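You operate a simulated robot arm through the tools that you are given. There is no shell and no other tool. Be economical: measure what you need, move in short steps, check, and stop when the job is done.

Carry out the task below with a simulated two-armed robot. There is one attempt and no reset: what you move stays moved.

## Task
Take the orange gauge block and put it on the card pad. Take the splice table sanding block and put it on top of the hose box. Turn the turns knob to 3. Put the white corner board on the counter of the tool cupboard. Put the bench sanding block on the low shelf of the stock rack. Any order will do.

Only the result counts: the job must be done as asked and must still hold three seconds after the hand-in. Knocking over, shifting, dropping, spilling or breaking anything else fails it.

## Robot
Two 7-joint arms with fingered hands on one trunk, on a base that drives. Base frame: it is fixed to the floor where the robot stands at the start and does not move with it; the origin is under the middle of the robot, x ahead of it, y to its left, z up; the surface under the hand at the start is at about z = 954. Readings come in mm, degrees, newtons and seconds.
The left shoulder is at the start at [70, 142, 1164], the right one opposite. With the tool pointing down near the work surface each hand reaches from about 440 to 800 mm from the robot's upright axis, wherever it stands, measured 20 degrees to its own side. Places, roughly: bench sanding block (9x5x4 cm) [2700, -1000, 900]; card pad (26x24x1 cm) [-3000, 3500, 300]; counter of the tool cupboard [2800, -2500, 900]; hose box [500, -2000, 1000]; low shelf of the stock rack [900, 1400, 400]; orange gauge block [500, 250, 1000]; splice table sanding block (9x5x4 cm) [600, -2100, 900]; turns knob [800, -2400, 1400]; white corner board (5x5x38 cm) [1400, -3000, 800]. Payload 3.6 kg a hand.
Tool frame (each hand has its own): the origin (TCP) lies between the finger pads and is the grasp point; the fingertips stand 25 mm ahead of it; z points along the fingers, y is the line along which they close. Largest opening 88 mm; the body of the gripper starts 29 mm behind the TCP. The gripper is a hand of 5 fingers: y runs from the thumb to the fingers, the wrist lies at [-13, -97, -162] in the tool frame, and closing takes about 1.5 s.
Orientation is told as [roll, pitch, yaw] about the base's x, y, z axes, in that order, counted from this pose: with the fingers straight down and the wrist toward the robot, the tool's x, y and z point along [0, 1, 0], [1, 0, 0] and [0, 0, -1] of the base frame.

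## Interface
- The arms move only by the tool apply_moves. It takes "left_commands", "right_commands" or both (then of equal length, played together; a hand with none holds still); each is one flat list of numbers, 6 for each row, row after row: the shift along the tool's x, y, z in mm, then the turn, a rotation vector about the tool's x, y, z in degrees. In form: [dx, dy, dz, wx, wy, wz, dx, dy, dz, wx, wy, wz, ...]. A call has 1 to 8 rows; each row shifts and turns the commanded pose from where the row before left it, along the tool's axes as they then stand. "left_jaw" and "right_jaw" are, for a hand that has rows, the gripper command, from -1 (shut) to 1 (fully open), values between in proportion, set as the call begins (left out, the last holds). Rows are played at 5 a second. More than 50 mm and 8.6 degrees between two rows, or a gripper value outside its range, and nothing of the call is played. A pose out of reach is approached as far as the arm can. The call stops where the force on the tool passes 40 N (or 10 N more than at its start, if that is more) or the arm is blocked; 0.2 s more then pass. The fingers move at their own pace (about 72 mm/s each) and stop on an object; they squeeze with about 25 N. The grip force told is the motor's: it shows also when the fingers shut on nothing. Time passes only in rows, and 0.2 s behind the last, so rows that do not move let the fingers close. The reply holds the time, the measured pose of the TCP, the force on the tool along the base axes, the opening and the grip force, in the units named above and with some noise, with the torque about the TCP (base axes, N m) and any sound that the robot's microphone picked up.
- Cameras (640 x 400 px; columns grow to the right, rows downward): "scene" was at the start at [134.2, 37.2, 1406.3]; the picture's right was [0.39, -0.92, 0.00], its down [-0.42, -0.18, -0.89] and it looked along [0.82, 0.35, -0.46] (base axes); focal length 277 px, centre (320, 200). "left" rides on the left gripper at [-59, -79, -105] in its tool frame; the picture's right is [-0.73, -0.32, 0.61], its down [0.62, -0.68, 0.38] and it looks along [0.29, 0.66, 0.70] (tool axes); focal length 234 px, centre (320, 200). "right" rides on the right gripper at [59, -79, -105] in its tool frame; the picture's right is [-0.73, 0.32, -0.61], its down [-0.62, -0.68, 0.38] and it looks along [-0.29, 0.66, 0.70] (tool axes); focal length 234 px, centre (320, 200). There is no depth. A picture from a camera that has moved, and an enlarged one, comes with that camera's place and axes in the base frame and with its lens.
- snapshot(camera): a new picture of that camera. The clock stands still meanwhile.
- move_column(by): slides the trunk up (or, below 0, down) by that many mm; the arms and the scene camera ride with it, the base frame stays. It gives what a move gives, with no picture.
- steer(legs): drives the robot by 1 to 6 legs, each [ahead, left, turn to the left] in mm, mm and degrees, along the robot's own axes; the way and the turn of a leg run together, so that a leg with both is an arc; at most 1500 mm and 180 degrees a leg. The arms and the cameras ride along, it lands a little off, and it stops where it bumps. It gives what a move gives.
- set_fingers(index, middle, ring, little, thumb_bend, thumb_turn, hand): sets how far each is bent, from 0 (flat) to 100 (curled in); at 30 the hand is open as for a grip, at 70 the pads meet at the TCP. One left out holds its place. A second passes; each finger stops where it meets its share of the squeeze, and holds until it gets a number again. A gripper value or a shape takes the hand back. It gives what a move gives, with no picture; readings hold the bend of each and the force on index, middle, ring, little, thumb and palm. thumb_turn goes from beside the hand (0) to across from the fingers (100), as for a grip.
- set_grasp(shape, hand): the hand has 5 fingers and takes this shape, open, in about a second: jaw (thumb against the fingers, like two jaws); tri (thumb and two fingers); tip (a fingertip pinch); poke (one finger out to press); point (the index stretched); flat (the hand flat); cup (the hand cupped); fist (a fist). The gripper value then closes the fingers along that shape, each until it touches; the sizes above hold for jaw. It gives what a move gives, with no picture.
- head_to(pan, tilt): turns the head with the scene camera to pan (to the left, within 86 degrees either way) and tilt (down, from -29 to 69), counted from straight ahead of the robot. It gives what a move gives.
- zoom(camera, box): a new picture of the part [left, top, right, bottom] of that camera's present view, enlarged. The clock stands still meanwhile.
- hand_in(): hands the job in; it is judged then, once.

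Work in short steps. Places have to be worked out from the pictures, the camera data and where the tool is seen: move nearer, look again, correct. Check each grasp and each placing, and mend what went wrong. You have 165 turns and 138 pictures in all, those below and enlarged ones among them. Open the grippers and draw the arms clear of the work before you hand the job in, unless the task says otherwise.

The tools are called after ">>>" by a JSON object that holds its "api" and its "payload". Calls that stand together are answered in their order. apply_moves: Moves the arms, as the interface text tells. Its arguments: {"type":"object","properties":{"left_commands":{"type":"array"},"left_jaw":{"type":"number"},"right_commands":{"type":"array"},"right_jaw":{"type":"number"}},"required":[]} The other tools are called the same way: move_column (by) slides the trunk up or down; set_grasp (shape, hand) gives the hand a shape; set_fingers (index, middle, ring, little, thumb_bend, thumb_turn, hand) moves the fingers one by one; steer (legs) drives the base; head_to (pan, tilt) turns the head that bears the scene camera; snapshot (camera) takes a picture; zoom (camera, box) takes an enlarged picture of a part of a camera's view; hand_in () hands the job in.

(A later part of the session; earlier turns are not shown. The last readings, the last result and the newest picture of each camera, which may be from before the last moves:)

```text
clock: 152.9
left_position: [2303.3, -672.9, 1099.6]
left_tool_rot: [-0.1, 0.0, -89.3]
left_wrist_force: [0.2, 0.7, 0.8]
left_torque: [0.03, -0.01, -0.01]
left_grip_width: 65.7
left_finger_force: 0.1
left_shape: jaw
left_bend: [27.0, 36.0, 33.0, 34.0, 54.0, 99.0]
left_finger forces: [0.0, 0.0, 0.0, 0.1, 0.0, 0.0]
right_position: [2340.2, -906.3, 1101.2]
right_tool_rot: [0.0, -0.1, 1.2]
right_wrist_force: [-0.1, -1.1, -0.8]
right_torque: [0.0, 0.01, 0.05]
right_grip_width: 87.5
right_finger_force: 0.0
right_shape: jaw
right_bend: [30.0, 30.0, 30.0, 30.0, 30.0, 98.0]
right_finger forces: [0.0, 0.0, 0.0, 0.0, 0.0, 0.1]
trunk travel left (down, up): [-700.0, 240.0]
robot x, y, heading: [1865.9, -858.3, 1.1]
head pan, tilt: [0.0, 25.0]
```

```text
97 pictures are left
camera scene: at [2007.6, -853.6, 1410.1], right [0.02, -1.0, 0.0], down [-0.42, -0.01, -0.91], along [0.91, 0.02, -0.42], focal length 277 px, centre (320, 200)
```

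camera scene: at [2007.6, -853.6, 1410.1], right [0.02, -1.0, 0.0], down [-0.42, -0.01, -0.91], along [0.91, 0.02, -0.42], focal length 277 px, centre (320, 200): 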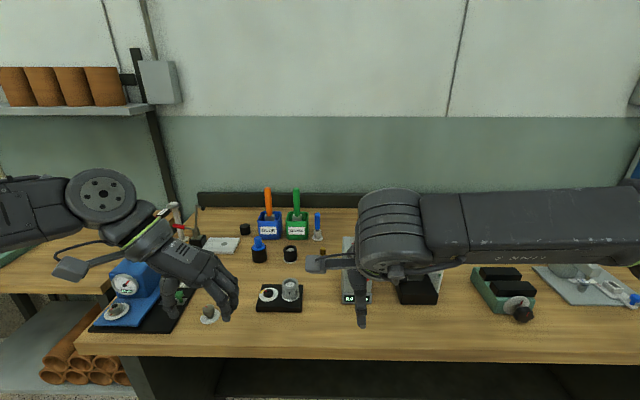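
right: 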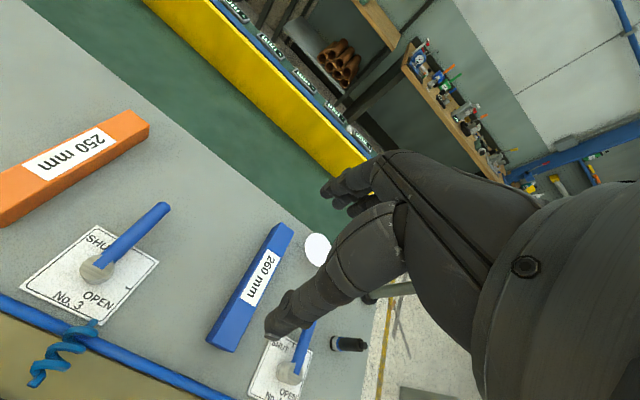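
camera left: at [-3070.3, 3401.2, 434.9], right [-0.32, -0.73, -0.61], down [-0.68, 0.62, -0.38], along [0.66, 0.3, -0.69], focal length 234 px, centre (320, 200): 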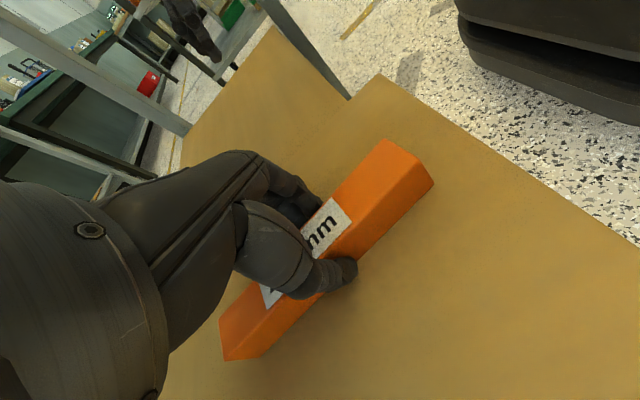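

The right arm hides part of the bench, so I'll use the hand cameras.

>>> {"api": "snapshot", "payload": {"camera": "right"}}

>>> {"api": "head_to", "payload": {"pan": -30, "tilt": 35}}

>>> {"api": "snapshot", "payload": {"camera": "scene"}}

```text
96 pictures are left
camera right: at [2260.7, -850.5, 1206.7], right [0.34, -0.72, 0.61], down [-0.67, -0.64, -0.38], along [0.66, -0.28, -0.7], focal length 234 px, centre (320, 200)
```

right: 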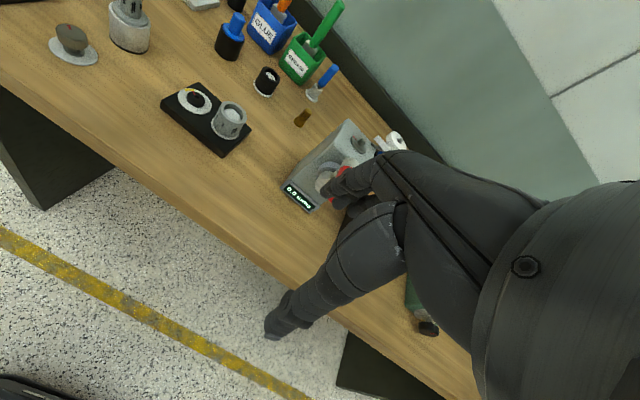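

```text
clock: 153.9
left_position: [2303.6, -671.8, 1101.8]
left_tool_rot: [0.0, 0.1, -89.3]
left_wrist_force: [0.3, -0.1, 0.1]
left_torque: [0.03, -0.02, 0.0]
left_grip_width: 65.5
left_finger_force: 0.0
left_shape: jaw
left_bend: [27.0, 36.0, 33.0, 34.0, 54.0, 99.0]
left_finger forces: [0.0, 0.1, 0.2, 0.0, 0.1, 0.1]
right_position: [2340.1, -908.0, 1101.5]
right_tool_rot: [0.0, 0.1, 1.2]
right_wrist_force: [0.1, -0.2, -1.0]
right_torque: [0.02, 0.03, -0.03]
right_grip_width: 88.1
right_finger_force: 0.0
right_shape: jaw
right_bend: [30.0, 30.0, 30.0, 30.0, 30.0, 98.0]
right_finger forces: [0.0, 0.1, 0.0, 0.1, 0.1, 0.1]
trunk travel left (down, up): [-700.0, 240.0]
robot x, y, heading: [1864.9, -858.1, 1.1]
head pan, tilt: [-30.0, 35.0]
```

```text
95 pictures are left
camera scene: at [1992.7, -897.9, 1394.3], right [-0.48, -0.88, 0.0], down [-0.5, 0.28, -0.82], along [0.72, -0.4, -0.57], focal length 277 px, centre (320, 200)
```

scene: 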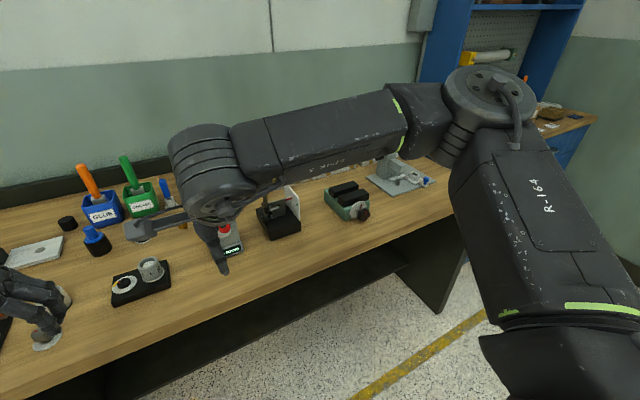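

The spot near [2700,-1000] is hidden behind the right hand. I'll strafe right and look again.

>>> {"api": "steer", "payload": {"legs": [[-60, -420, 0]]}}

>>> {"api": "head_to", "payload": {"pan": 12, "tilt": 32}}

>>> {"api": "snapshot", "payload": {"camera": "scene"}}

```text
clock: 156.5
left_position: [2252.8, -1087.2, 1100.1]
left_tool_rot: [0.0, -0.1, -88.7]
left_wrist_force: [-0.9, -0.1, -0.1]
left_torque: [-0.01, 0.0, -0.01]
left_grip_width: 65.7
left_finger_force: 0.1
left_shape: jaw
left_bend: [27.0, 36.0, 33.0, 34.0, 54.0, 99.0]
left_finger forces: [0.0, 0.0, 0.0, 0.1, 0.1, 0.0]
right_position: [2292.0, -1321.5, 1102.5]
right_tool_rot: [0.0, 0.0, 1.8]
right_wrist_force: [-0.2, -0.3, -0.1]
right_torque: [0.0, 0.04, 0.01]
right_grip_width: 87.8
right_finger_force: 0.0
right_shape: jaw
right_bend: [30.0, 30.0, 30.0, 30.0, 30.0, 98.0]
right_finger forces: [0.0, 0.0, 0.0, 0.1, 0.0, 0.0]
trunk travel left (down, up): [-700.0, 240.0]
robot x, y, heading: [1815.8, -1278.6, 1.6]
head pan, tilt: [-30.0, 35.0]
```

```text
clock: 157.6
left_position: [2253.2, -1088.0, 1100.6]
left_tool_rot: [0.0, 0.0, -88.9]
left_wrist_force: [0.5, 0.4, 0.0]
left_torque: [-0.01, -0.02, 0.0]
left_grip_width: 65.8
left_finger_force: 0.0
left_shape: jaw
left_bend: [27.0, 36.0, 33.0, 34.0, 54.0, 99.0]
left_finger forces: [0.0, 0.0, 0.1, 0.0, 0.0, 0.0]
right_position: [2290.8, -1321.3, 1102.4]
right_tool_rot: [-0.1, 0.0, 1.8]
right_wrist_force: [-0.5, 0.2, 0.0]
right_torque: [0.02, -0.02, 0.0]
right_grip_width: 87.7
right_finger_force: 0.0
right_shape: jaw
right_bend: [30.0, 30.0, 30.0, 30.0, 30.0, 98.0]
right_finger forces: [0.1, 0.0, 0.0, 0.0, 0.0, 0.0]
trunk travel left (down, up): [-700.0, 240.0]
robot x, y, heading: [1815.5, -1277.2, 1.5]
head pan, tilt: [12.0, 32.0]
```

```text
94 pictures are left
camera scene: at [1953.2, -1253.5, 1398.9], right [0.23, -0.97, 0.0], down [-0.52, -0.12, -0.85], along [0.82, 0.2, -0.53], focal length 277 px, centre (320, 200)
```

scene: 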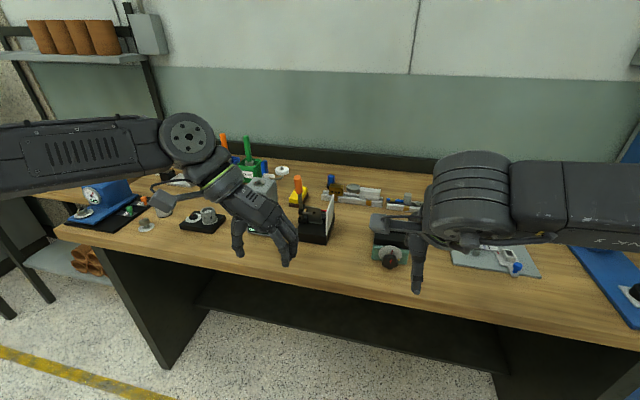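

>>> {"api": "zoom", "payload": {"camera": "scene", "box": [180, 130, 460, 280]}}

```text
2.29 times, centred on (320, 205) of scene
camera zoom: at [1953.2, -1253.5, 1398.9], right [0.23, -0.97, 0.0], down [-0.52, -0.12, -0.85], along [0.82, 0.2, -0.53], focal length 633 px, centre (320, 189)
```

zoom: 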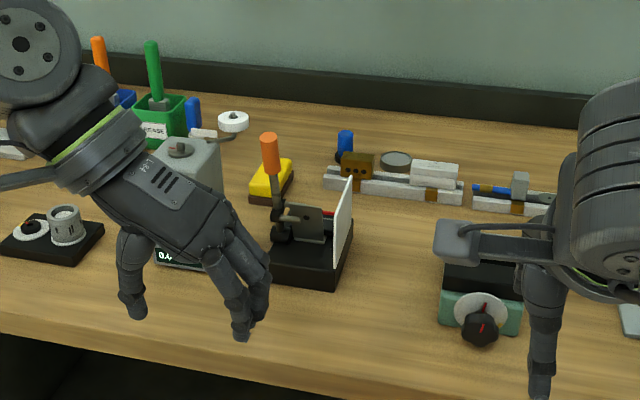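

The bench sanding block is the yellow-topped one at about [2682,-1006], long axis along x. I'll raise the trunk, take a stand near [2070,-950], and turn right so the left hand can reach it comfortably.

>>> {"api": "move_column", "payload": {"by": 120}}

>>> {"api": "steer", "payload": {"legs": [[0, 330, -20], [230, 90, 0]]}}

>>> {"api": "head_to", "payload": {"pan": 5, "tilt": 40}}

>>> {"api": "snapshot", "payload": {"camera": "scene"}}

```text
clock: 159.1
left_position: [2254.3, -1087.5, 1219.6]
left_tool_rot: [0.0, 0.0, -88.8]
left_wrist_force: [0.1, -0.2, 0.0]
left_torque: [-0.05, -0.02, 0.0]
left_grip_width: 66.0
left_finger_force: 0.1
left_shape: jaw
left_bend: [27.0, 36.0, 33.0, 34.0, 54.0, 99.0]
left_finger forces: [0.0, 0.0, 0.0, 0.0, 0.0, 0.0]
right_position: [2291.4, -1321.7, 1222.5]
right_tool_rot: [0.0, 0.0, 1.8]
right_wrist_force: [-0.1, -1.0, 0.0]
right_torque: [-0.02, 0.01, -0.04]
right_grip_width: 87.7
right_finger_force: 0.0
right_shape: jaw
right_bend: [30.0, 30.0, 30.0, 30.0, 30.0, 98.0]
right_finger forces: [0.1, 0.0, 0.0, 0.1, 0.0, 0.1]
trunk travel left (down, up): [-820.0, 120.0]
robot x, y, heading: [1815.8, -1277.1, 1.7]
head pan, tilt: [12.0, 32.0]
```

```text
clock: 162.6
left_position: [2583.7, -910.8, 1221.1]
left_tool_rot: [0.2, 0.0, -108.0]
left_wrist_force: [0.0, 0.2, 0.1]
left_torque: [0.0, 0.0, 0.01]
left_grip_width: 65.8
left_finger_force: 0.1
left_shape: jaw
left_bend: [27.0, 36.0, 33.0, 34.0, 54.0, 99.0]
left_finger forces: [0.1, 0.0, 0.0, 0.0, 0.0, 0.0]
right_position: [2544.0, -1144.4, 1222.3]
right_tool_rot: [0.0, -0.2, -17.4]
right_wrist_force: [-0.2, 0.7, 1.2]
right_torque: [0.0, 0.0, 0.02]
right_grip_width: 87.7
right_finger_force: 0.0
right_shape: jaw
right_bend: [30.0, 30.0, 30.0, 30.0, 30.0, 98.0]
right_finger forces: [0.0, 0.0, 0.0, 0.0, 0.1, 0.1]
trunk travel left (down, up): [-820.0, 120.0]
robot x, y, heading: [2112.5, -947.2, -17.5]
head pan, tilt: [12.0, 32.0]
```

```text
clock: 163.3
left_position: [2585.6, -909.2, 1220.0]
left_tool_rot: [0.1, -0.1, -107.8]
left_wrist_force: [0.7, 0.2, 0.0]
left_torque: [0.02, -0.03, 0.06]
left_grip_width: 65.6
left_finger_force: 0.1
left_shape: jaw
left_bend: [27.0, 36.0, 33.0, 34.0, 54.0, 99.0]
left_finger forces: [0.0, 0.1, 0.0, 0.0, 0.1, 0.1]
right_position: [2546.1, -1143.4, 1220.5]
right_tool_rot: [0.0, 0.0, -17.4]
right_wrist_force: [0.5, -0.1, 0.1]
right_torque: [-0.01, 0.0, 0.01]
right_grip_width: 87.5
right_finger_force: 0.1
right_shape: jaw
right_bend: [30.0, 30.0, 30.0, 30.0, 30.0, 98.0]
right_finger forces: [0.0, 0.0, 0.0, 0.1, 0.0, 0.0]
trunk travel left (down, up): [-820.0, 120.0]
robot x, y, heading: [2111.6, -945.0, -17.6]
head pan, tilt: [5.0, 40.0]
```

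```text
92 pictures are left
camera scene: at [2242.0, -977.2, 1506.7], right [-0.22, -0.98, 0.0], down [-0.63, 0.14, -0.77], along [0.75, -0.17, -0.64], focal length 277 px, centre (320, 200)
```

scene: 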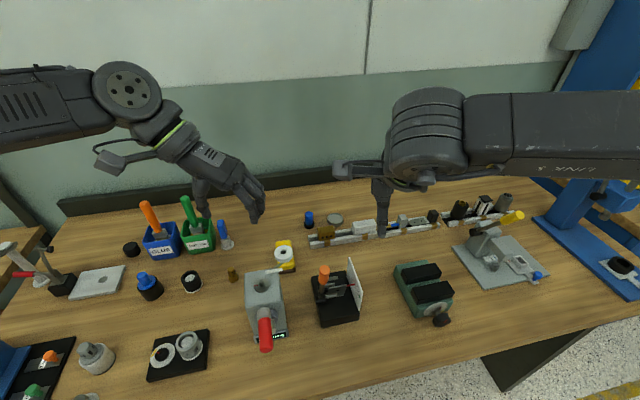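

>>> {"api": "zoom", "payload": {"camera": "scene", "box": [210, 205, 370, 305]}}

```text
4.00 times, centred on (290, 255) of scene
camera zoom: at [2242.0, -977.2, 1506.7], right [-0.22, -0.98, 0.0], down [-0.63, 0.14, -0.77], along [0.75, -0.17, -0.64], focal length 1107 px, centre (440, -20)
```

zoom: 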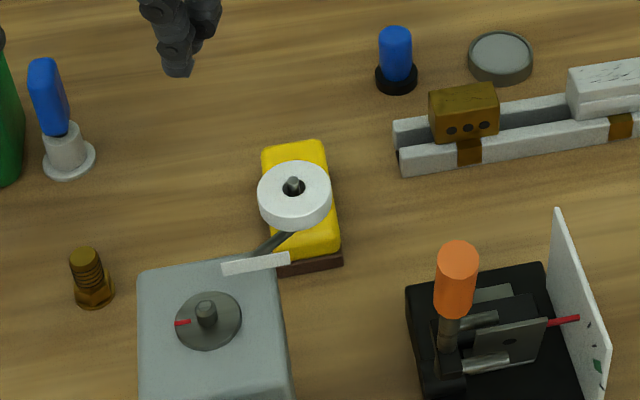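

The block lies under a tall gauge whose disc sits at about [2608,-984,1064], to the near side, so the way straight down at x≈2730 is free. I'll turn the left hand to yaw -90 and hover over the block.

>>> {"api": "apply_moves", "payload": {"left_commands": [0, 0, 0, 0, 0, -6, 0, 0, 0, 0, 0, -6, 0, 0, 0, 0, 0, -6, 35, 20, 0, 0, 0, 0, 35, 20, 0, 0, 0, 0, 35, 20, 0, 0, 0, 0, 35, 20, 0, 0, 0, 0], "left_jaw": 0.8}}

>>> {"api": "snapshot", "payload": {"camera": "left"}}

>>> {"api": "snapshot", "payload": {"camera": "scene"}}

```text
clock: 164.9
left_position: [2726.6, -991.6, 1217.0]
left_tool_rot: [0.0, 0.0, -89.8]
left_wrist_force: [-0.6, -1.0, -1.2]
left_torque: [-0.02, 0.0, 0.01]
left_grip_width: 79.0
left_finger_force: 0.0
left_shape: jaw
left_bend: [29.0, 32.0, 30.0, 31.0, 33.0, 98.0]
left_finger forces: [0.1, 0.0, 0.0, 0.0, 0.0, 0.1]
right_position: [2548.1, -1146.0, 1220.5]
right_tool_rot: [0.1, 0.2, -17.3]
right_wrist_force: [-0.4, -0.3, -1.0]
right_torque: [0.0, 0.02, -0.01]
right_grip_width: 88.0
right_finger_force: 0.1
right_shape: jaw
right_bend: [30.0, 30.0, 30.0, 30.0, 30.0, 98.0]
right_finger forces: [0.0, 0.0, 0.0, 0.1, 0.0, 0.0]
trunk travel left (down, up): [-820.0, 120.0]
robot x, y, heading: [2108.1, -944.3, -17.6]
head pan, tilt: [5.0, 40.0]
```

```text
90 pictures are left
camera left: at [2666.9, -913.1, 1322.8], right [-0.73, 0.32, -0.61], down [0.62, 0.68, -0.38], along [0.29, -0.66, -0.7], focal length 234 px, centre (320, 200)
```

left: 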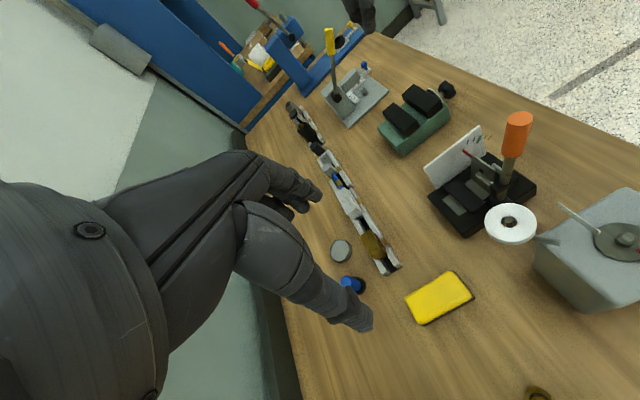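

```text
89 pictures are left
camera scene: at [2243.5, -979.5, 1506.5], right [-0.22, -0.98, 0.0], down [-0.63, 0.14, -0.76], along [0.75, -0.17, -0.64], focal length 277 px, centre (320, 200)
```

scene: 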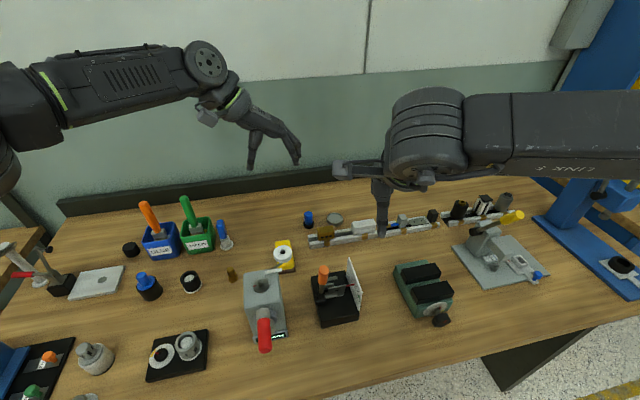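

The TCP is already aligned at [2727,-991]. I'll descend to about z=1000 and look.

>>> {"api": "apply_moves", "payload": {"left_commands": [0, 0, 45, 0, 0, 0, 0, 0, 45, 0, 0, 0, 0, 0, 45, 0, 0, 0, 0, 0, 45, 0, 0, 0, 0, 0, 40, 0, 0, 0], "left_jaw": 1}}

>>> {"api": "snapshot", "payload": {"camera": "left"}}

>>> {"api": "zoom", "payload": {"camera": "scene", "box": [190, 150, 370, 290]}}

```text
clock: 166.1
left_position: [2682.6, -955.4, 1036.7]
left_tool_rot: [-0.1, 0.0, -89.9]
left_wrist_force: [0.8, -0.6, 0.1]
left_torque: [-0.01, -0.02, 0.01]
left_grip_width: 87.5
left_finger_force: 0.0
left_shape: jaw
left_bend: [30.0, 30.0, 30.0, 30.0, 30.0, 98.0]
left_finger forces: [0.0, 0.0, 0.0, 0.0, 0.0, 0.0]
left hand out of reach, approached as far as the arm can: row 2, 3, 4, 5
right_position: [2546.0, -1143.3, 1222.2]
right_tool_rot: [-0.1, 0.1, -17.4]
right_wrist_force: [0.8, -0.6, 0.1]
right_torque: [0.01, 0.03, 0.03]
right_grip_width: 87.7
right_finger_force: 0.1
right_shape: jaw
right_bend: [30.0, 30.0, 30.0, 30.0, 30.0, 98.0]
right_finger forces: [0.0, 0.0, 0.1, 0.0, 0.0, 0.1]
trunk travel left (down, up): [-820.0, 120.0]
robot x, y, heading: [2112.6, -943.1, -17.7]
head pan, tilt: [5.0, 40.0]
```

```text
88 pictures are left
camera left: at [2623.7, -877.6, 1141.3], right [-0.73, 0.32, -0.61], down [0.62, 0.68, -0.38], along [0.29, -0.66, -0.7], focal length 234 px, centre (320, 200)
```

left: 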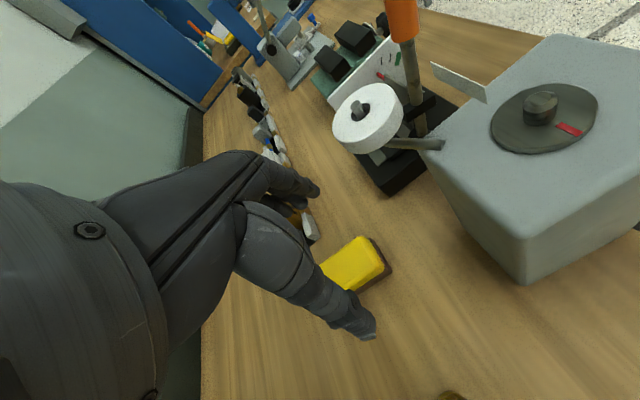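

```text
2.86 times, centred on (280, 220) of scene
camera zoom: at [2241.8, -977.2, 1506.7], right [-0.22, -0.98, 0.0], down [-0.63, 0.14, -0.77], along [0.75, -0.17, -0.64], focal length 791 px, centre (434, 143)
```

zoom: 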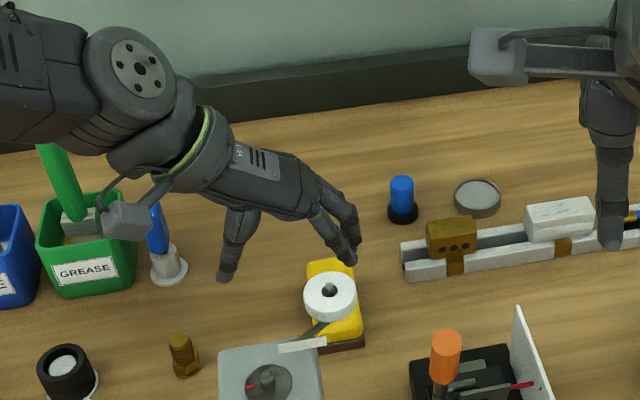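

The arm can't reach that low and that far with the shoulder this high. I'll lift back up and try to drive a bit closer under the bench.

>>> {"api": "apply_moves", "payload": {"left_commands": [0, 0, -45, 0, 0, 0, 0, 0, -45, 0, 0, 0, 0, 0, -45, 0, 0, 0, 0, 0, -40, 0, 0, 0]}}

>>> {"api": "steer", "payload": {"legs": [[90, 30, 0]]}}

```text
clock: 167.1
left_position: [2683.6, -956.9, 1216.1]
left_tool_rot: [-0.1, 0.0, -89.8]
left_wrist_force: [-0.2, -0.1, 0.4]
left_torque: [0.0, -0.01, -0.01]
left_grip_width: 87.9
left_finger_force: 0.1
left_shape: jaw
left_bend: [30.0, 30.0, 30.0, 30.0, 30.0, 98.0]
left_finger forces: [0.0, 0.0, 0.0, 0.0, 0.1, 0.0]
right_position: [2544.3, -1143.4, 1222.8]
right_tool_rot: [0.0, 0.0, -17.5]
right_wrist_force: [-1.1, -0.1, 0.0]
right_torque: [0.0, 0.0, 0.0]
right_grip_width: 87.8
right_finger_force: 0.1
right_shape: jaw
right_bend: [30.0, 30.0, 30.0, 30.0, 30.0, 98.0]
right_finger forces: [0.1, 0.0, 0.1, 0.1, 0.0, 0.1]
trunk travel left (down, up): [-820.0, 120.0]
robot x, y, heading: [2110.8, -943.1, -17.6]
head pan, tilt: [5.0, 40.0]
```

```text
clock: 168.3
left_position: [2776.4, -954.2, 1218.6]
left_tool_rot: [0.2, 0.0, -90.0]
left_wrist_force: [0.5, -0.6, 0.1]
left_torque: [0.0, 0.0, 0.03]
left_grip_width: 87.8
left_finger_force: 0.0
left_shape: jaw
left_bend: [30.0, 30.0, 30.0, 30.0, 30.0, 98.0]
left_finger forces: [0.0, 0.1, 0.0, 0.0, 0.1, 0.0]
right_position: [2636.2, -1142.3, 1223.9]
right_tool_rot: [0.1, -0.2, -17.3]
right_wrist_force: [-0.5, -0.7, -0.3]
right_torque: [0.03, -0.01, -0.01]
right_grip_width: 87.6
right_finger_force: 0.0
right_shape: jaw
right_bend: [30.0, 30.0, 30.0, 30.0, 30.0, 98.0]
right_finger forces: [0.1, 0.1, 0.0, 0.0, 0.0, 0.1]
trunk travel left (down, up): [-820.0, 120.0]
robot x, y, heading: [2206.3, -945.5, -17.4]
head pan, tilt: [5.0, 40.0]
```

Not blocked, so I'm closer now. I'll realign over the block and lower the trunk 120 mm; the right hand stays above everything.

>>> {"api": "apply_moves", "payload": {"left_commands": [-25, 18, 0, 0, 0, 0, -24, 19, 0, 0, 0, 0]}}

>>> {"api": "move_column", "payload": {"by": -120}}

>>> {"api": "apply_moves", "payload": {"left_commands": [0, 0, 40, 0, 0, 0, 0, 0, 40, 0, 0, 0, 0, 0, 30, 0, 0, 0]}}

>>> {"api": "snapshot", "payload": {"camera": "left"}}

>>> {"api": "snapshot", "payload": {"camera": "scene"}}

```text
clock: 168.9
left_position: [2728.5, -993.9, 1216.9]
left_tool_rot: [0.0, 0.1, -89.9]
left_wrist_force: [0.2, -0.9, 0.5]
left_torque: [-0.01, -0.02, 0.0]
left_grip_width: 87.6
left_finger_force: 0.0
left_shape: jaw
left_bend: [30.0, 30.0, 30.0, 30.0, 30.0, 98.0]
left_finger forces: [0.1, 0.1, 0.1, 0.0, 0.1, 0.1]
right_position: [2638.2, -1142.7, 1223.3]
right_tool_rot: [0.1, -0.1, -17.3]
right_wrist_force: [0.2, 0.3, -0.1]
right_torque: [-0.02, 0.01, 0.03]
right_grip_width: 87.7
right_finger_force: 0.1
right_shape: jaw
right_bend: [30.0, 30.0, 30.0, 30.0, 30.0, 98.0]
right_finger forces: [0.0, 0.1, 0.0, 0.0, 0.0, 0.0]
trunk travel left (down, up): [-820.0, 120.0]
robot x, y, heading: [2204.1, -943.6, -17.5]
head pan, tilt: [5.0, 40.0]
```

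```text
clock: 170.4
left_position: [2730.9, -992.2, 1095.1]
left_tool_rot: [0.1, 0.0, -90.0]
left_wrist_force: [-0.8, 0.3, 0.4]
left_torque: [0.03, 0.01, -0.01]
left_grip_width: 87.5
left_finger_force: 0.0
left_shape: jaw
left_bend: [30.0, 30.0, 30.0, 30.0, 30.0, 98.0]
left_finger forces: [0.0, 0.0, 0.0, 0.0, 0.0, 0.0]
right_position: [2639.9, -1141.9, 1101.4]
right_tool_rot: [0.1, 0.0, -17.4]
right_wrist_force: [0.2, 1.0, 0.4]
right_torque: [0.01, 0.0, 0.02]
right_grip_width: 87.8
right_finger_force: 0.0
right_shape: jaw
right_bend: [30.0, 30.0, 30.0, 30.0, 30.0, 98.0]
right_finger forces: [0.1, 0.1, 0.0, 0.0, 0.1, 0.0]
trunk travel left (down, up): [-700.0, 240.0]
robot x, y, heading: [2204.4, -945.4, -17.9]
head pan, tilt: [5.0, 40.0]
```

```text
clock: 171.2
left_position: [2730.6, -990.9, 984.9]
left_tool_rot: [-0.1, 0.0, -90.0]
left_wrist_force: [-0.1, 0.0, 0.2]
left_torque: [0.03, -0.01, 0.04]
left_grip_width: 87.8
left_finger_force: 0.1
left_shape: jaw
left_bend: [30.0, 30.0, 30.0, 30.0, 30.0, 98.0]
left_finger forces: [0.0, 0.0, 0.0, 0.0, 0.0, 0.0]
right_position: [2640.8, -1143.1, 1102.4]
right_tool_rot: [0.0, 0.0, -17.4]
right_wrist_force: [-1.3, -0.1, 0.0]
right_torque: [0.0, 0.01, -0.02]
right_grip_width: 87.8
right_finger_force: 0.0
right_shape: jaw
right_bend: [30.0, 30.0, 30.0, 30.0, 30.0, 98.0]
right_finger forces: [0.0, 0.0, 0.0, 0.1, 0.0, 0.0]
trunk travel left (down, up): [-700.0, 240.0]
robot x, y, heading: [2206.1, -941.6, -17.4]
head pan, tilt: [5.0, 40.0]
```

```text
86 pictures are left
camera left: at [2671.0, -913.3, 1089.6], right [-0.73, 0.32, -0.61], down [0.62, 0.68, -0.38], along [0.29, -0.66, -0.7], focal length 234 px, centre (320, 200)
```

left: 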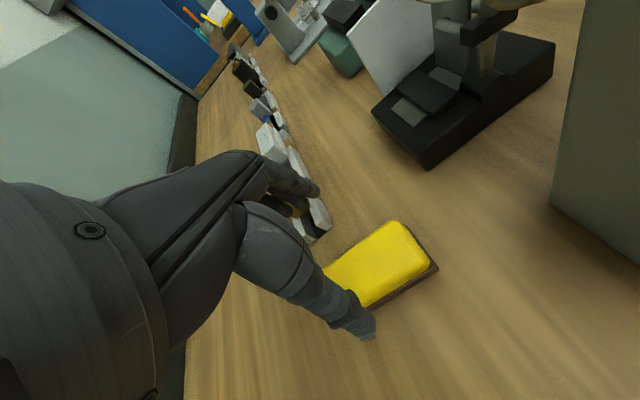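

```text
85 pictures are left
camera scene: at [2336.5, -976.3, 1386.7], right [-0.22, -0.98, 0.0], down [-0.63, 0.14, -0.77], along [0.75, -0.17, -0.64], focal length 277 px, centre (320, 200)
```

scene: 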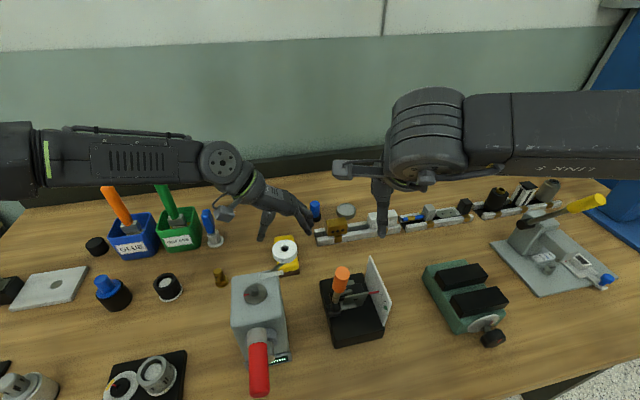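

The hand straddles the block, so I'll descend carefully.

>>> {"api": "apply_moves", "payload": {"left_commands": [0, -2, 25, 0, 0, 0, 0, 0, 20, 0, 0, 0]}}

>>> {"api": "snapshot", "payload": {"camera": "left"}}

>>> {"api": "zoom", "payload": {"camera": "scene", "box": [230, 180, 350, 290]}}

```text
clock: 171.8
left_position: [2732.0, -991.2, 940.9]
left_tool_rot: [0.0, -0.1, -90.1]
left_wrist_force: [-0.3, -1.0, -0.5]
left_torque: [-0.02, 0.0, 0.02]
left_grip_width: 87.7
left_finger_force: 0.0
left_shape: jaw
left_bend: [30.0, 30.0, 30.0, 30.0, 30.0, 98.0]
left_finger forces: [0.0, 0.1, 0.1, 0.0, 0.0, 0.1]
right_position: [2640.1, -1143.2, 1102.3]
right_tool_rot: [0.1, -0.1, -17.4]
right_wrist_force: [-0.9, 0.5, -0.9]
right_torque: [0.01, -0.01, 0.02]
right_grip_width: 87.8
right_finger_force: 0.0
right_shape: jaw
right_bend: [30.0, 30.0, 30.0, 30.0, 30.0, 98.0]
right_finger forces: [0.0, 0.0, 0.0, 0.1, 0.0, 0.0]
trunk travel left (down, up): [-700.0, 240.0]
robot x, y, heading: [2204.8, -942.2, -17.5]
head pan, tilt: [5.0, 40.0]
```

```text
84 pictures are left
camera left: at [2672.1, -913.0, 1045.4], right [-0.73, 0.32, -0.61], down [0.62, 0.68, -0.38], along [0.29, -0.66, -0.7], focal length 234 px, centre (320, 200)
```

left: 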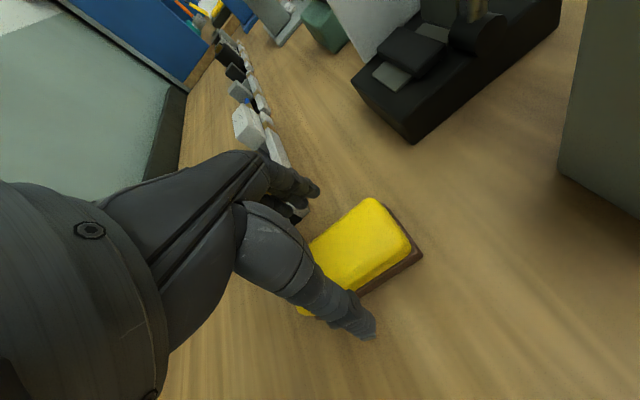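

```text
3.64 times, centred on (290, 235) of scene
camera zoom: at [2336.6, -976.7, 1386.7], right [-0.22, -0.98, 0.0], down [-0.63, 0.14, -0.77], along [0.75, -0.17, -0.64], focal length 1006 px, centre (429, 73)
```

zoom: 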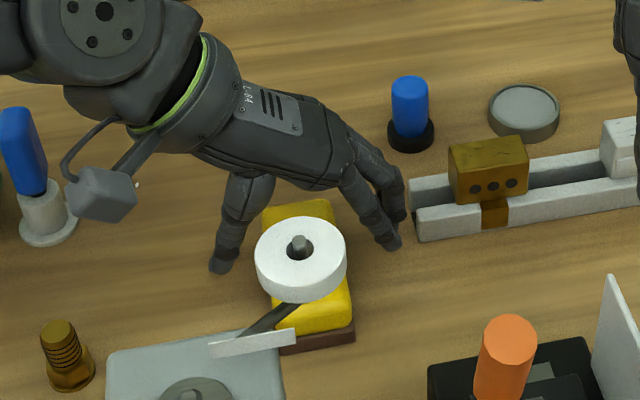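

The fingers pass near the rail end, so I'll narrow the opening slightly and go further down.

>>> {"api": "apply_moves", "payload": {"left_commands": [0, -3, 0, 0, 0, 0, 0, 0, 10, 0, 0, 0, 0, 0, 10, 0, 0, 0], "left_jaw": 0.7}}

>>> {"api": "snapshot", "payload": {"camera": "left"}}

```text
clock: 172.6
left_position: [2730.7, -987.1, 919.9]
left_tool_rot: [0.0, 0.1, -89.9]
left_wrist_force: [-0.6, 0.6, -0.7]
left_torque: [0.02, 0.02, -0.03]
left_grip_width: 75.0
left_finger_force: 0.1
left_shape: jaw
left_bend: [28.0, 33.0, 31.0, 32.0, 43.0, 98.0]
left_finger forces: [0.0, 0.0, 0.0, 0.0, 0.0, 0.1]
right_position: [2639.8, -1143.1, 1101.9]
right_tool_rot: [0.0, 0.0, -17.4]
right_wrist_force: [-0.7, 0.7, -0.3]
right_torque: [-0.02, 0.0, 0.0]
right_grip_width: 87.8
right_finger_force: 0.1
right_shape: jaw
right_bend: [30.0, 30.0, 30.0, 30.0, 30.0, 98.0]
right_finger forces: [0.1, 0.0, 0.0, 0.0, 0.0, 0.0]
trunk travel left (down, up): [-700.0, 240.0]
robot x, y, heading: [2202.4, -945.3, -17.4]
head pan, tilt: [5.0, 40.0]
```

```text
82 pictures are left
camera left: at [2671.8, -909.5, 1023.7], right [-0.73, 0.32, -0.61], down [0.62, 0.68, -0.38], along [0.29, -0.66, -0.7], focal length 234 px, centre (320, 200)
```

left: 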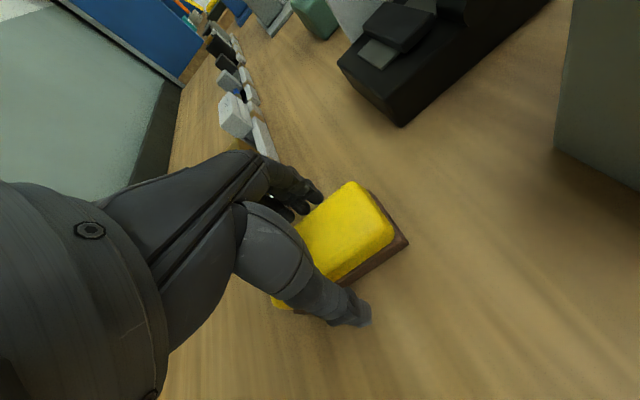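

>>> {"api": "apply_moves", "payload": {"left_commands": [0, 0, 6, 0, 0, 0, 0, 0, 5, 0, 0, 0, 0, 0, 0, 0, 0, 0]}}

>>> {"api": "snapshot", "payload": {"camera": "left"}}

```text
clock: 173.4
left_position: [2729.9, -987.1, 909.2]
left_tool_rot: [0.0, 0.0, -89.9]
left_wrist_force: [0.3, 0.7, -0.5]
left_torque: [0.0, -0.01, -0.02]
left_grip_width: 75.3
left_finger_force: 0.0
left_shape: jaw
left_bend: [28.0, 33.0, 31.0, 32.0, 43.0, 98.0]
left_finger forces: [0.0, 0.1, 0.0, 0.1, 0.1, 0.0]
right_position: [2640.0, -1141.9, 1102.1]
right_tool_rot: [0.1, 0.1, -17.4]
right_wrist_force: [0.1, 0.8, -0.9]
right_torque: [0.03, 0.01, 0.01]
right_grip_width: 87.6
right_finger_force: 0.0
right_shape: jaw
right_bend: [30.0, 30.0, 30.0, 30.0, 30.0, 98.0]
right_finger forces: [0.0, 0.0, 0.0, 0.0, 0.0, 0.0]
trunk travel left (down, up): [-700.0, 240.0]
robot x, y, heading: [2205.0, -947.0, -17.5]
head pan, tilt: [5.0, 40.0]
```

```text
81 pictures are left
camera left: at [2671.2, -909.2, 1013.1], right [-0.73, 0.32, -0.61], down [0.62, 0.68, -0.38], along [0.29, -0.66, -0.7], focal length 234 px, centre (320, 200)
```

left: 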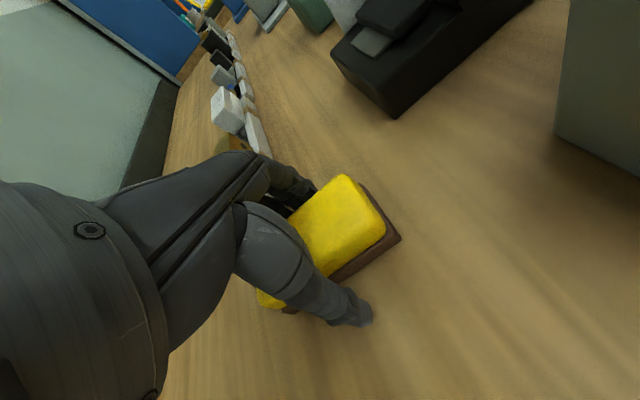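

>>> {"api": "apply_moves", "payload": {"left_commands": [0, 0, 4, 0, 0, 0, 0, 0, 4, 0, 0, 0, 0, 0, 0, 0, 0, 0]}}

>>> {"api": "zoom", "payload": {"camera": "scene", "box": [240, 190, 340, 280]}}

```text
clock: 174.2
left_position: [2729.0, -985.7, 903.9]
left_tool_rot: [0.2, -0.2, -90.0]
left_wrist_force: [2.5, 0.4, 13.4]
left_torque: [-0.5, -0.17, 0.1]
left_grip_width: 74.4
left_finger_force: 0.2
left_shape: jaw
left_bend: [27.0, 30.0, 31.0, 32.0, 43.0, 99.0]
left_finger forces: [0.5, 11.7, 0.1, 0.0, 1.2, 0.1]
left hand out of reach, approached as far as the arm can: row 2
right_position: [2639.2, -1141.6, 1103.2]
right_tool_rot: [0.0, -0.1, -17.4]
right_wrist_force: [-0.1, 0.4, -0.4]
right_torque: [-0.01, 0.0, -0.01]
right_grip_width: 87.6
right_finger_force: 0.0
right_shape: jaw
right_bend: [30.0, 30.0, 30.0, 30.0, 30.0, 98.0]
right_finger forces: [0.0, 0.0, 0.0, 0.1, 0.0, 0.0]
trunk travel left (down, up): [-700.0, 240.0]
robot x, y, heading: [2206.1, -946.3, -17.4]
head pan, tilt: [5.0, 40.0]
```

```text
4.44 times, centred on (290, 235) of scene
camera zoom: at [2334.9, -976.0, 1387.1], right [-0.22, -0.98, 0.0], down [-0.63, 0.14, -0.77], along [0.75, -0.17, -0.64], focal length 1230 px, centre (453, 44)
```

zoom: 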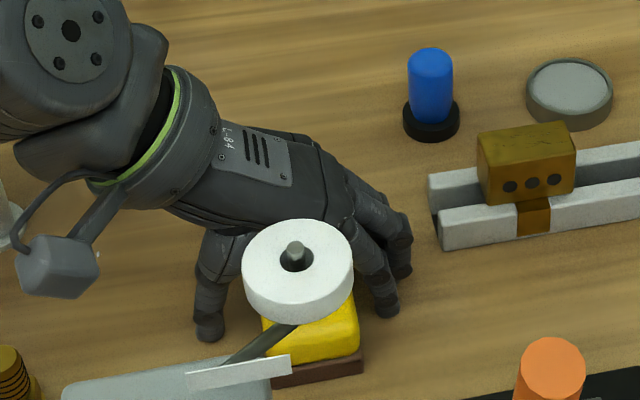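

The middle finger touches the bench, so its top is near z 879. I'll rise 4 mm and close.

>>> {"api": "apply_moves", "payload": {"left_commands": [0, 0, -5, 0, 0, 0, 0, 0, 0, 0, 0, 0, 0, 0, 0, 0, 0, 0, 0, 0, 0, 0, 0, 0, 0, 0, 0, 0, 0, 0, 0, 0, 0, 0, 0, 0, 0, 0, 0, 0, 0, 0], "left_jaw": -1}}

>>> {"api": "apply_moves", "payload": {"left_commands": [0, 0, -20, 0, 0, 0, 0, 0, -20, 0, 0, 0]}}

>>> {"api": "snapshot", "payload": {"camera": "left"}}

>>> {"api": "zoom", "payload": {"camera": "scene", "box": [220, 180, 360, 290]}}

```text
clock: 175.8
left_position: [2729.6, -985.0, 908.4]
left_tool_rot: [0.1, 0.0, -89.9]
left_wrist_force: [0.3, -0.2, -0.7]
left_torque: [0.0, -0.01, 0.01]
left_grip_width: 40.9
left_finger_force: 25.1
left_shape: jaw
left_bend: [74.0, 46.0, 44.0, 45.0, 71.0, 98.0]
left_finger forces: [13.0, 6.7, 3.0, 1.4, 23.8, 0.0]
right_position: [2640.4, -1142.5, 1102.5]
right_tool_rot: [-0.1, 0.0, -17.4]
right_wrist_force: [-0.1, -0.5, 0.5]
right_torque: [0.01, 0.03, -0.02]
right_grip_width: 87.8
right_finger_force: 0.1
right_shape: jaw
right_bend: [30.0, 30.0, 30.0, 30.0, 30.0, 98.0]
right_finger forces: [0.1, 0.0, 0.0, 0.0, 0.0, 0.0]
trunk travel left (down, up): [-700.0, 240.0]
robot x, y, heading: [2204.0, -942.8, -17.8]
head pan, tilt: [5.0, 40.0]
```

```text
clock: 176.4
left_position: [2729.5, -984.2, 949.0]
left_tool_rot: [-0.1, 0.0, -89.9]
left_wrist_force: [0.2, 0.7, -1.4]
left_torque: [0.02, -0.01, 0.01]
left_grip_width: 40.7
left_finger_force: 24.8
left_shape: jaw
left_bend: [74.0, 46.0, 44.0, 45.0, 71.0, 98.0]
left_finger forces: [13.1, 6.5, 2.9, 1.4, 23.8, 0.0]
right_position: [2640.0, -1142.0, 1102.9]
right_tool_rot: [0.0, 0.0, -17.3]
right_wrist_force: [0.8, 0.2, 0.2]
right_torque: [0.02, -0.01, -0.01]
right_grip_width: 87.7
right_finger_force: 0.0
right_shape: jaw
right_bend: [30.0, 30.0, 30.0, 30.0, 30.0, 98.0]
right_finger forces: [0.0, 0.0, 0.0, 0.0, 0.0, 0.0]
trunk travel left (down, up): [-700.0, 240.0]
robot x, y, heading: [2204.3, -945.2, -17.6]
head pan, tilt: [5.0, 40.0]
```

```text
79 pictures are left
camera left: at [2669.0, -906.0, 1054.1], right [-0.73, 0.32, -0.61], down [0.62, 0.68, -0.38], along [0.29, -0.66, -0.7], focal length 234 px, centre (320, 200)
```

left: 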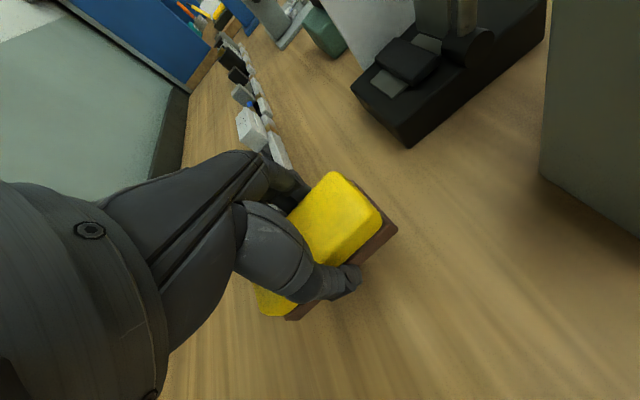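

```text
3.64 times, centred on (290, 235) of scene
camera zoom: at [2336.0, -976.0, 1386.7], right [-0.22, -0.98, 0.0], down [-0.63, 0.14, -0.77], along [0.75, -0.17, -0.64], focal length 1006 px, centre (429, 73)
```

zoom: 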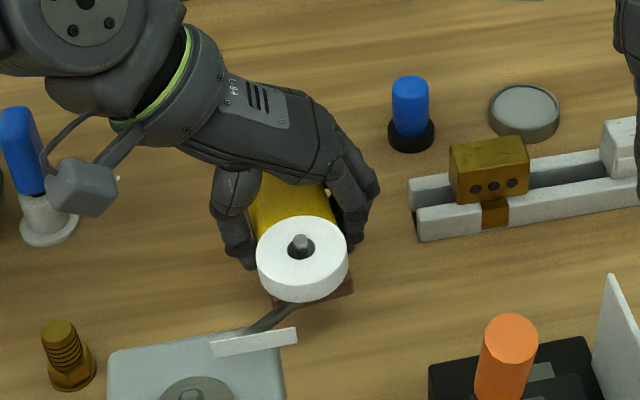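

The block is held. I'll lift it clear, raise the trunk, back away from the bench, and turn to face -y.

>>> {"api": "apply_moves", "payload": {"left_commands": [0, 0, -45, 0, 0, 0, 0, 0, -45, 0, 0, 0, 0, 0, -40, 0, 0, 0, 0, 0, -30, 0, 0, 0]}}

>>> {"api": "move_column", "payload": {"by": 120}}

>>> {"api": "steer", "payload": {"legs": [[-370, 0, 0], [0, 0, -72.5], [-1400, 0, 0]]}}

>>> {"api": "head_to", "payload": {"pan": -40, "tilt": 30}}

>>> {"api": "snapshot", "payload": {"camera": "scene"}}

```text
clock: 177.4
left_position: [2728.9, -982.9, 1111.7]
left_tool_rot: [0.1, -0.1, -89.9]
left_wrist_force: [0.3, -0.4, -1.7]
left_torque: [-0.01, 0.0, -0.01]
left_grip_width: 40.7
left_finger_force: 24.7
left_shape: jaw
left_bend: [74.0, 46.0, 45.0, 46.0, 71.0, 98.0]
left_finger forces: [13.0, 6.3, 2.9, 1.4, 23.7, 0.0]
right_position: [2639.5, -1142.2, 1102.6]
right_tool_rot: [-0.1, 0.0, -17.4]
right_wrist_force: [0.2, 0.1, -0.5]
right_torque: [0.0, 0.02, -0.05]
right_grip_width: 87.8
right_finger_force: 0.1
right_shape: jaw
right_bend: [30.0, 30.0, 30.0, 30.0, 30.0, 98.0]
right_finger forces: [0.0, 0.0, 0.0, 0.0, 0.0, 0.0]
trunk travel left (down, up): [-700.0, 240.0]
robot x, y, heading: [2205.5, -946.1, -17.5]
head pan, tilt: [5.0, 40.0]
```

```text
clock: 178.9
left_position: [2729.8, -983.5, 1229.2]
left_tool_rot: [0.0, -0.1, -89.9]
left_wrist_force: [0.1, 1.6, -1.3]
left_torque: [0.0, -0.01, 0.02]
left_grip_width: 40.4
left_finger_force: 25.2
left_shape: jaw
left_bend: [74.0, 46.0, 45.0, 46.0, 71.0, 98.0]
left_finger forces: [13.1, 6.3, 2.8, 1.3, 23.9, 0.0]
right_position: [2640.0, -1142.5, 1222.0]
right_tool_rot: [0.1, 0.0, -17.4]
right_wrist_force: [0.3, 0.0, -0.9]
right_torque: [0.0, 0.0, -0.04]
right_grip_width: 87.7
right_finger_force: 0.1
right_shape: jaw
right_bend: [30.0, 30.0, 30.0, 30.0, 30.0, 98.0]
right_finger forces: [0.1, 0.0, 0.0, 0.1, 0.1, 0.0]
trunk travel left (down, up): [-820.0, 120.0]
robot x, y, heading: [2205.0, -944.3, -17.6]
head pan, tilt: [5.0, 40.0]
```

```text
clock: 191.0
left_position: [1947.6, 87.6, 1229.1]
left_tool_rot: [-0.1, 0.0, -160.5]
left_wrist_force: [0.2, -0.5, -1.0]
left_torque: [0.03, 0.02, -0.03]
left_grip_width: 40.5
left_finger_force: 25.1
left_shape: jaw
left_bend: [74.0, 46.0, 45.0, 46.0, 71.0, 98.0]
left_finger forces: [13.1, 6.2, 2.9, 1.4, 23.6, 0.0]
right_position: [1767.1, 119.0, 1221.4]
right_tool_rot: [0.0, 0.0, -88.0]
right_wrist_force: [0.6, 0.7, 0.1]
right_torque: [0.0, 0.0, -0.01]
right_grip_width: 87.7
right_finger_force: 0.1
right_shape: jaw
right_bend: [30.0, 30.0, 30.0, 30.0, 30.0, 98.0]
right_finger forces: [0.1, 0.0, 0.1, 0.0, 0.0, 0.0]
trunk travel left (down, up): [-820.0, 120.0]
robot x, y, heading: [1811.8, 594.1, -88.0]
head pan, tilt: [5.0, 40.0]
```

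```text
clock: 192.1
left_position: [1947.7, 88.0, 1230.2]
left_tool_rot: [0.0, 0.0, -160.5]
left_wrist_force: [-1.1, -0.6, -1.4]
left_torque: [0.02, -0.03, -0.01]
left_grip_width: 40.3
left_finger_force: 25.0
left_shape: jaw
left_bend: [74.0, 46.0, 45.0, 46.0, 71.0, 98.0]
left_finger forces: [12.9, 6.2, 2.9, 1.3, 23.6, 0.0]
right_position: [1767.7, 120.1, 1222.6]
right_tool_rot: [0.0, 0.0, -87.9]
right_wrist_force: [-0.9, 0.0, -0.2]
right_torque: [0.01, 0.0, -0.02]
right_grip_width: 87.6
right_finger_force: 0.0
right_shape: jaw
right_bend: [30.0, 30.0, 30.0, 30.0, 30.0, 98.0]
right_finger forces: [0.1, 0.0, 0.1, 0.0, 0.0, 0.0]
trunk travel left (down, up): [-820.0, 120.0]
robot x, y, heading: [1810.6, 594.2, -88.1]
head pan, tilt: [-40.0, 30.0]
```

```text
77 pictures are left
camera scene: at [1756.5, 475.4, 1522.0], right [-0.79, 0.62, 0.0], down [0.31, 0.39, -0.87], along [-0.53, -0.68, -0.5], focal length 277 px, centre (320, 200)
```

scene: 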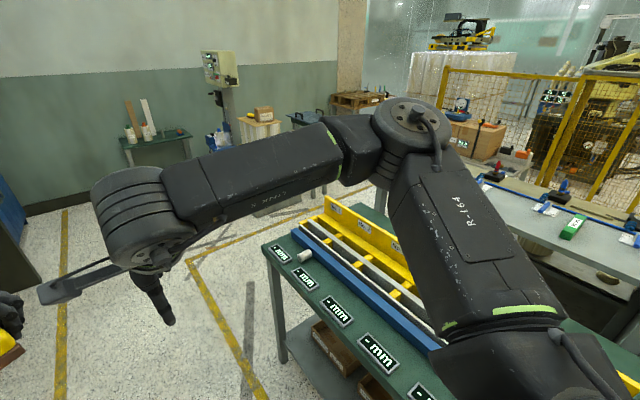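

The way is clear. I'll back up to y≈2150 keeping x≈1850, then strafe in front of the rack.

>>> {"api": "steer", "payload": {"legs": [[-780, 80, -2], [-800, 20, 0], [0, -750, 0]]}}

>>> {"api": "head_to", "payload": {"pan": 10, "tilt": 40}}

>>> {"api": "snapshot", "payload": {"camera": "scene"}}

```text
clock: 203.8
left_position: [1291.7, 1686.6, 1229.7]
left_tool_rot: [0.0, -0.2, -163.9]
left_wrist_force: [0.1, -0.1, -1.3]
left_torque: [-0.01, 0.0, -0.02]
left_grip_width: 40.5
left_finger_force: 24.8
left_shape: jaw
left_bend: [74.0, 46.0, 45.0, 46.0, 71.0, 98.0]
left_finger forces: [13.1, 6.4, 3.0, 1.4, 23.8, 0.1]
right_position: [1112.8, 1730.4, 1222.4]
right_tool_rot: [0.0, 0.0, -91.5]
right_wrist_force: [0.9, -0.3, -0.4]
right_torque: [-0.04, 0.02, 0.0]
right_grip_width: 87.9
right_finger_force: 0.0
right_shape: jaw
right_bend: [30.0, 30.0, 30.0, 30.0, 30.0, 98.0]
right_finger forces: [0.0, 0.0, 0.0, 0.0, 0.1, 0.1]
trunk travel left (down, up): [-820.0, 120.0]
robot x, y, heading: [1176.4, 2201.5, -91.6]
head pan, tilt: [-40.0, 30.0]
```

```text
clock: 205.0
left_position: [1290.4, 1686.5, 1230.7]
left_tool_rot: [0.0, -0.1, -163.9]
left_wrist_force: [0.3, 0.4, -0.5]
left_torque: [0.0, -0.03, 0.0]
left_grip_width: 40.4
left_finger_force: 25.3
left_shape: jaw
left_bend: [74.0, 46.0, 45.0, 46.0, 71.0, 98.0]
left_finger forces: [13.1, 6.3, 2.8, 1.4, 23.7, 0.0]
right_position: [1112.9, 1730.1, 1221.5]
right_tool_rot: [0.0, 0.0, -91.4]
right_wrist_force: [0.4, -0.8, 0.1]
right_torque: [0.02, 0.03, -0.01]
right_grip_width: 88.0
right_finger_force: 0.1
right_shape: jaw
right_bend: [30.0, 30.0, 30.0, 30.0, 30.0, 98.0]
right_finger forces: [0.0, 0.0, 0.0, 0.0, 0.0, 0.1]
trunk travel left (down, up): [-820.0, 120.0]
robot x, y, heading: [1185.5, 2201.7, -91.3]
head pan, tilt: [10.0, 40.0]
```

```text
76 pictures are left
camera scene: at [1194.9, 2068.6, 1506.7], right [-0.99, -0.15, 0.0], down [-0.09, 0.64, -0.77], along [0.11, -0.76, -0.64], focal length 277 px, centre (320, 200)
```

scene: 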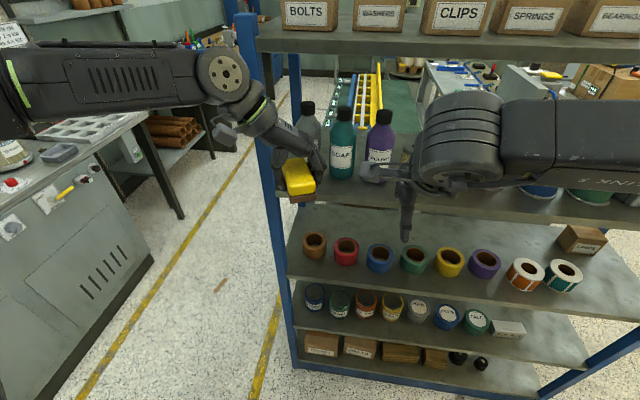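

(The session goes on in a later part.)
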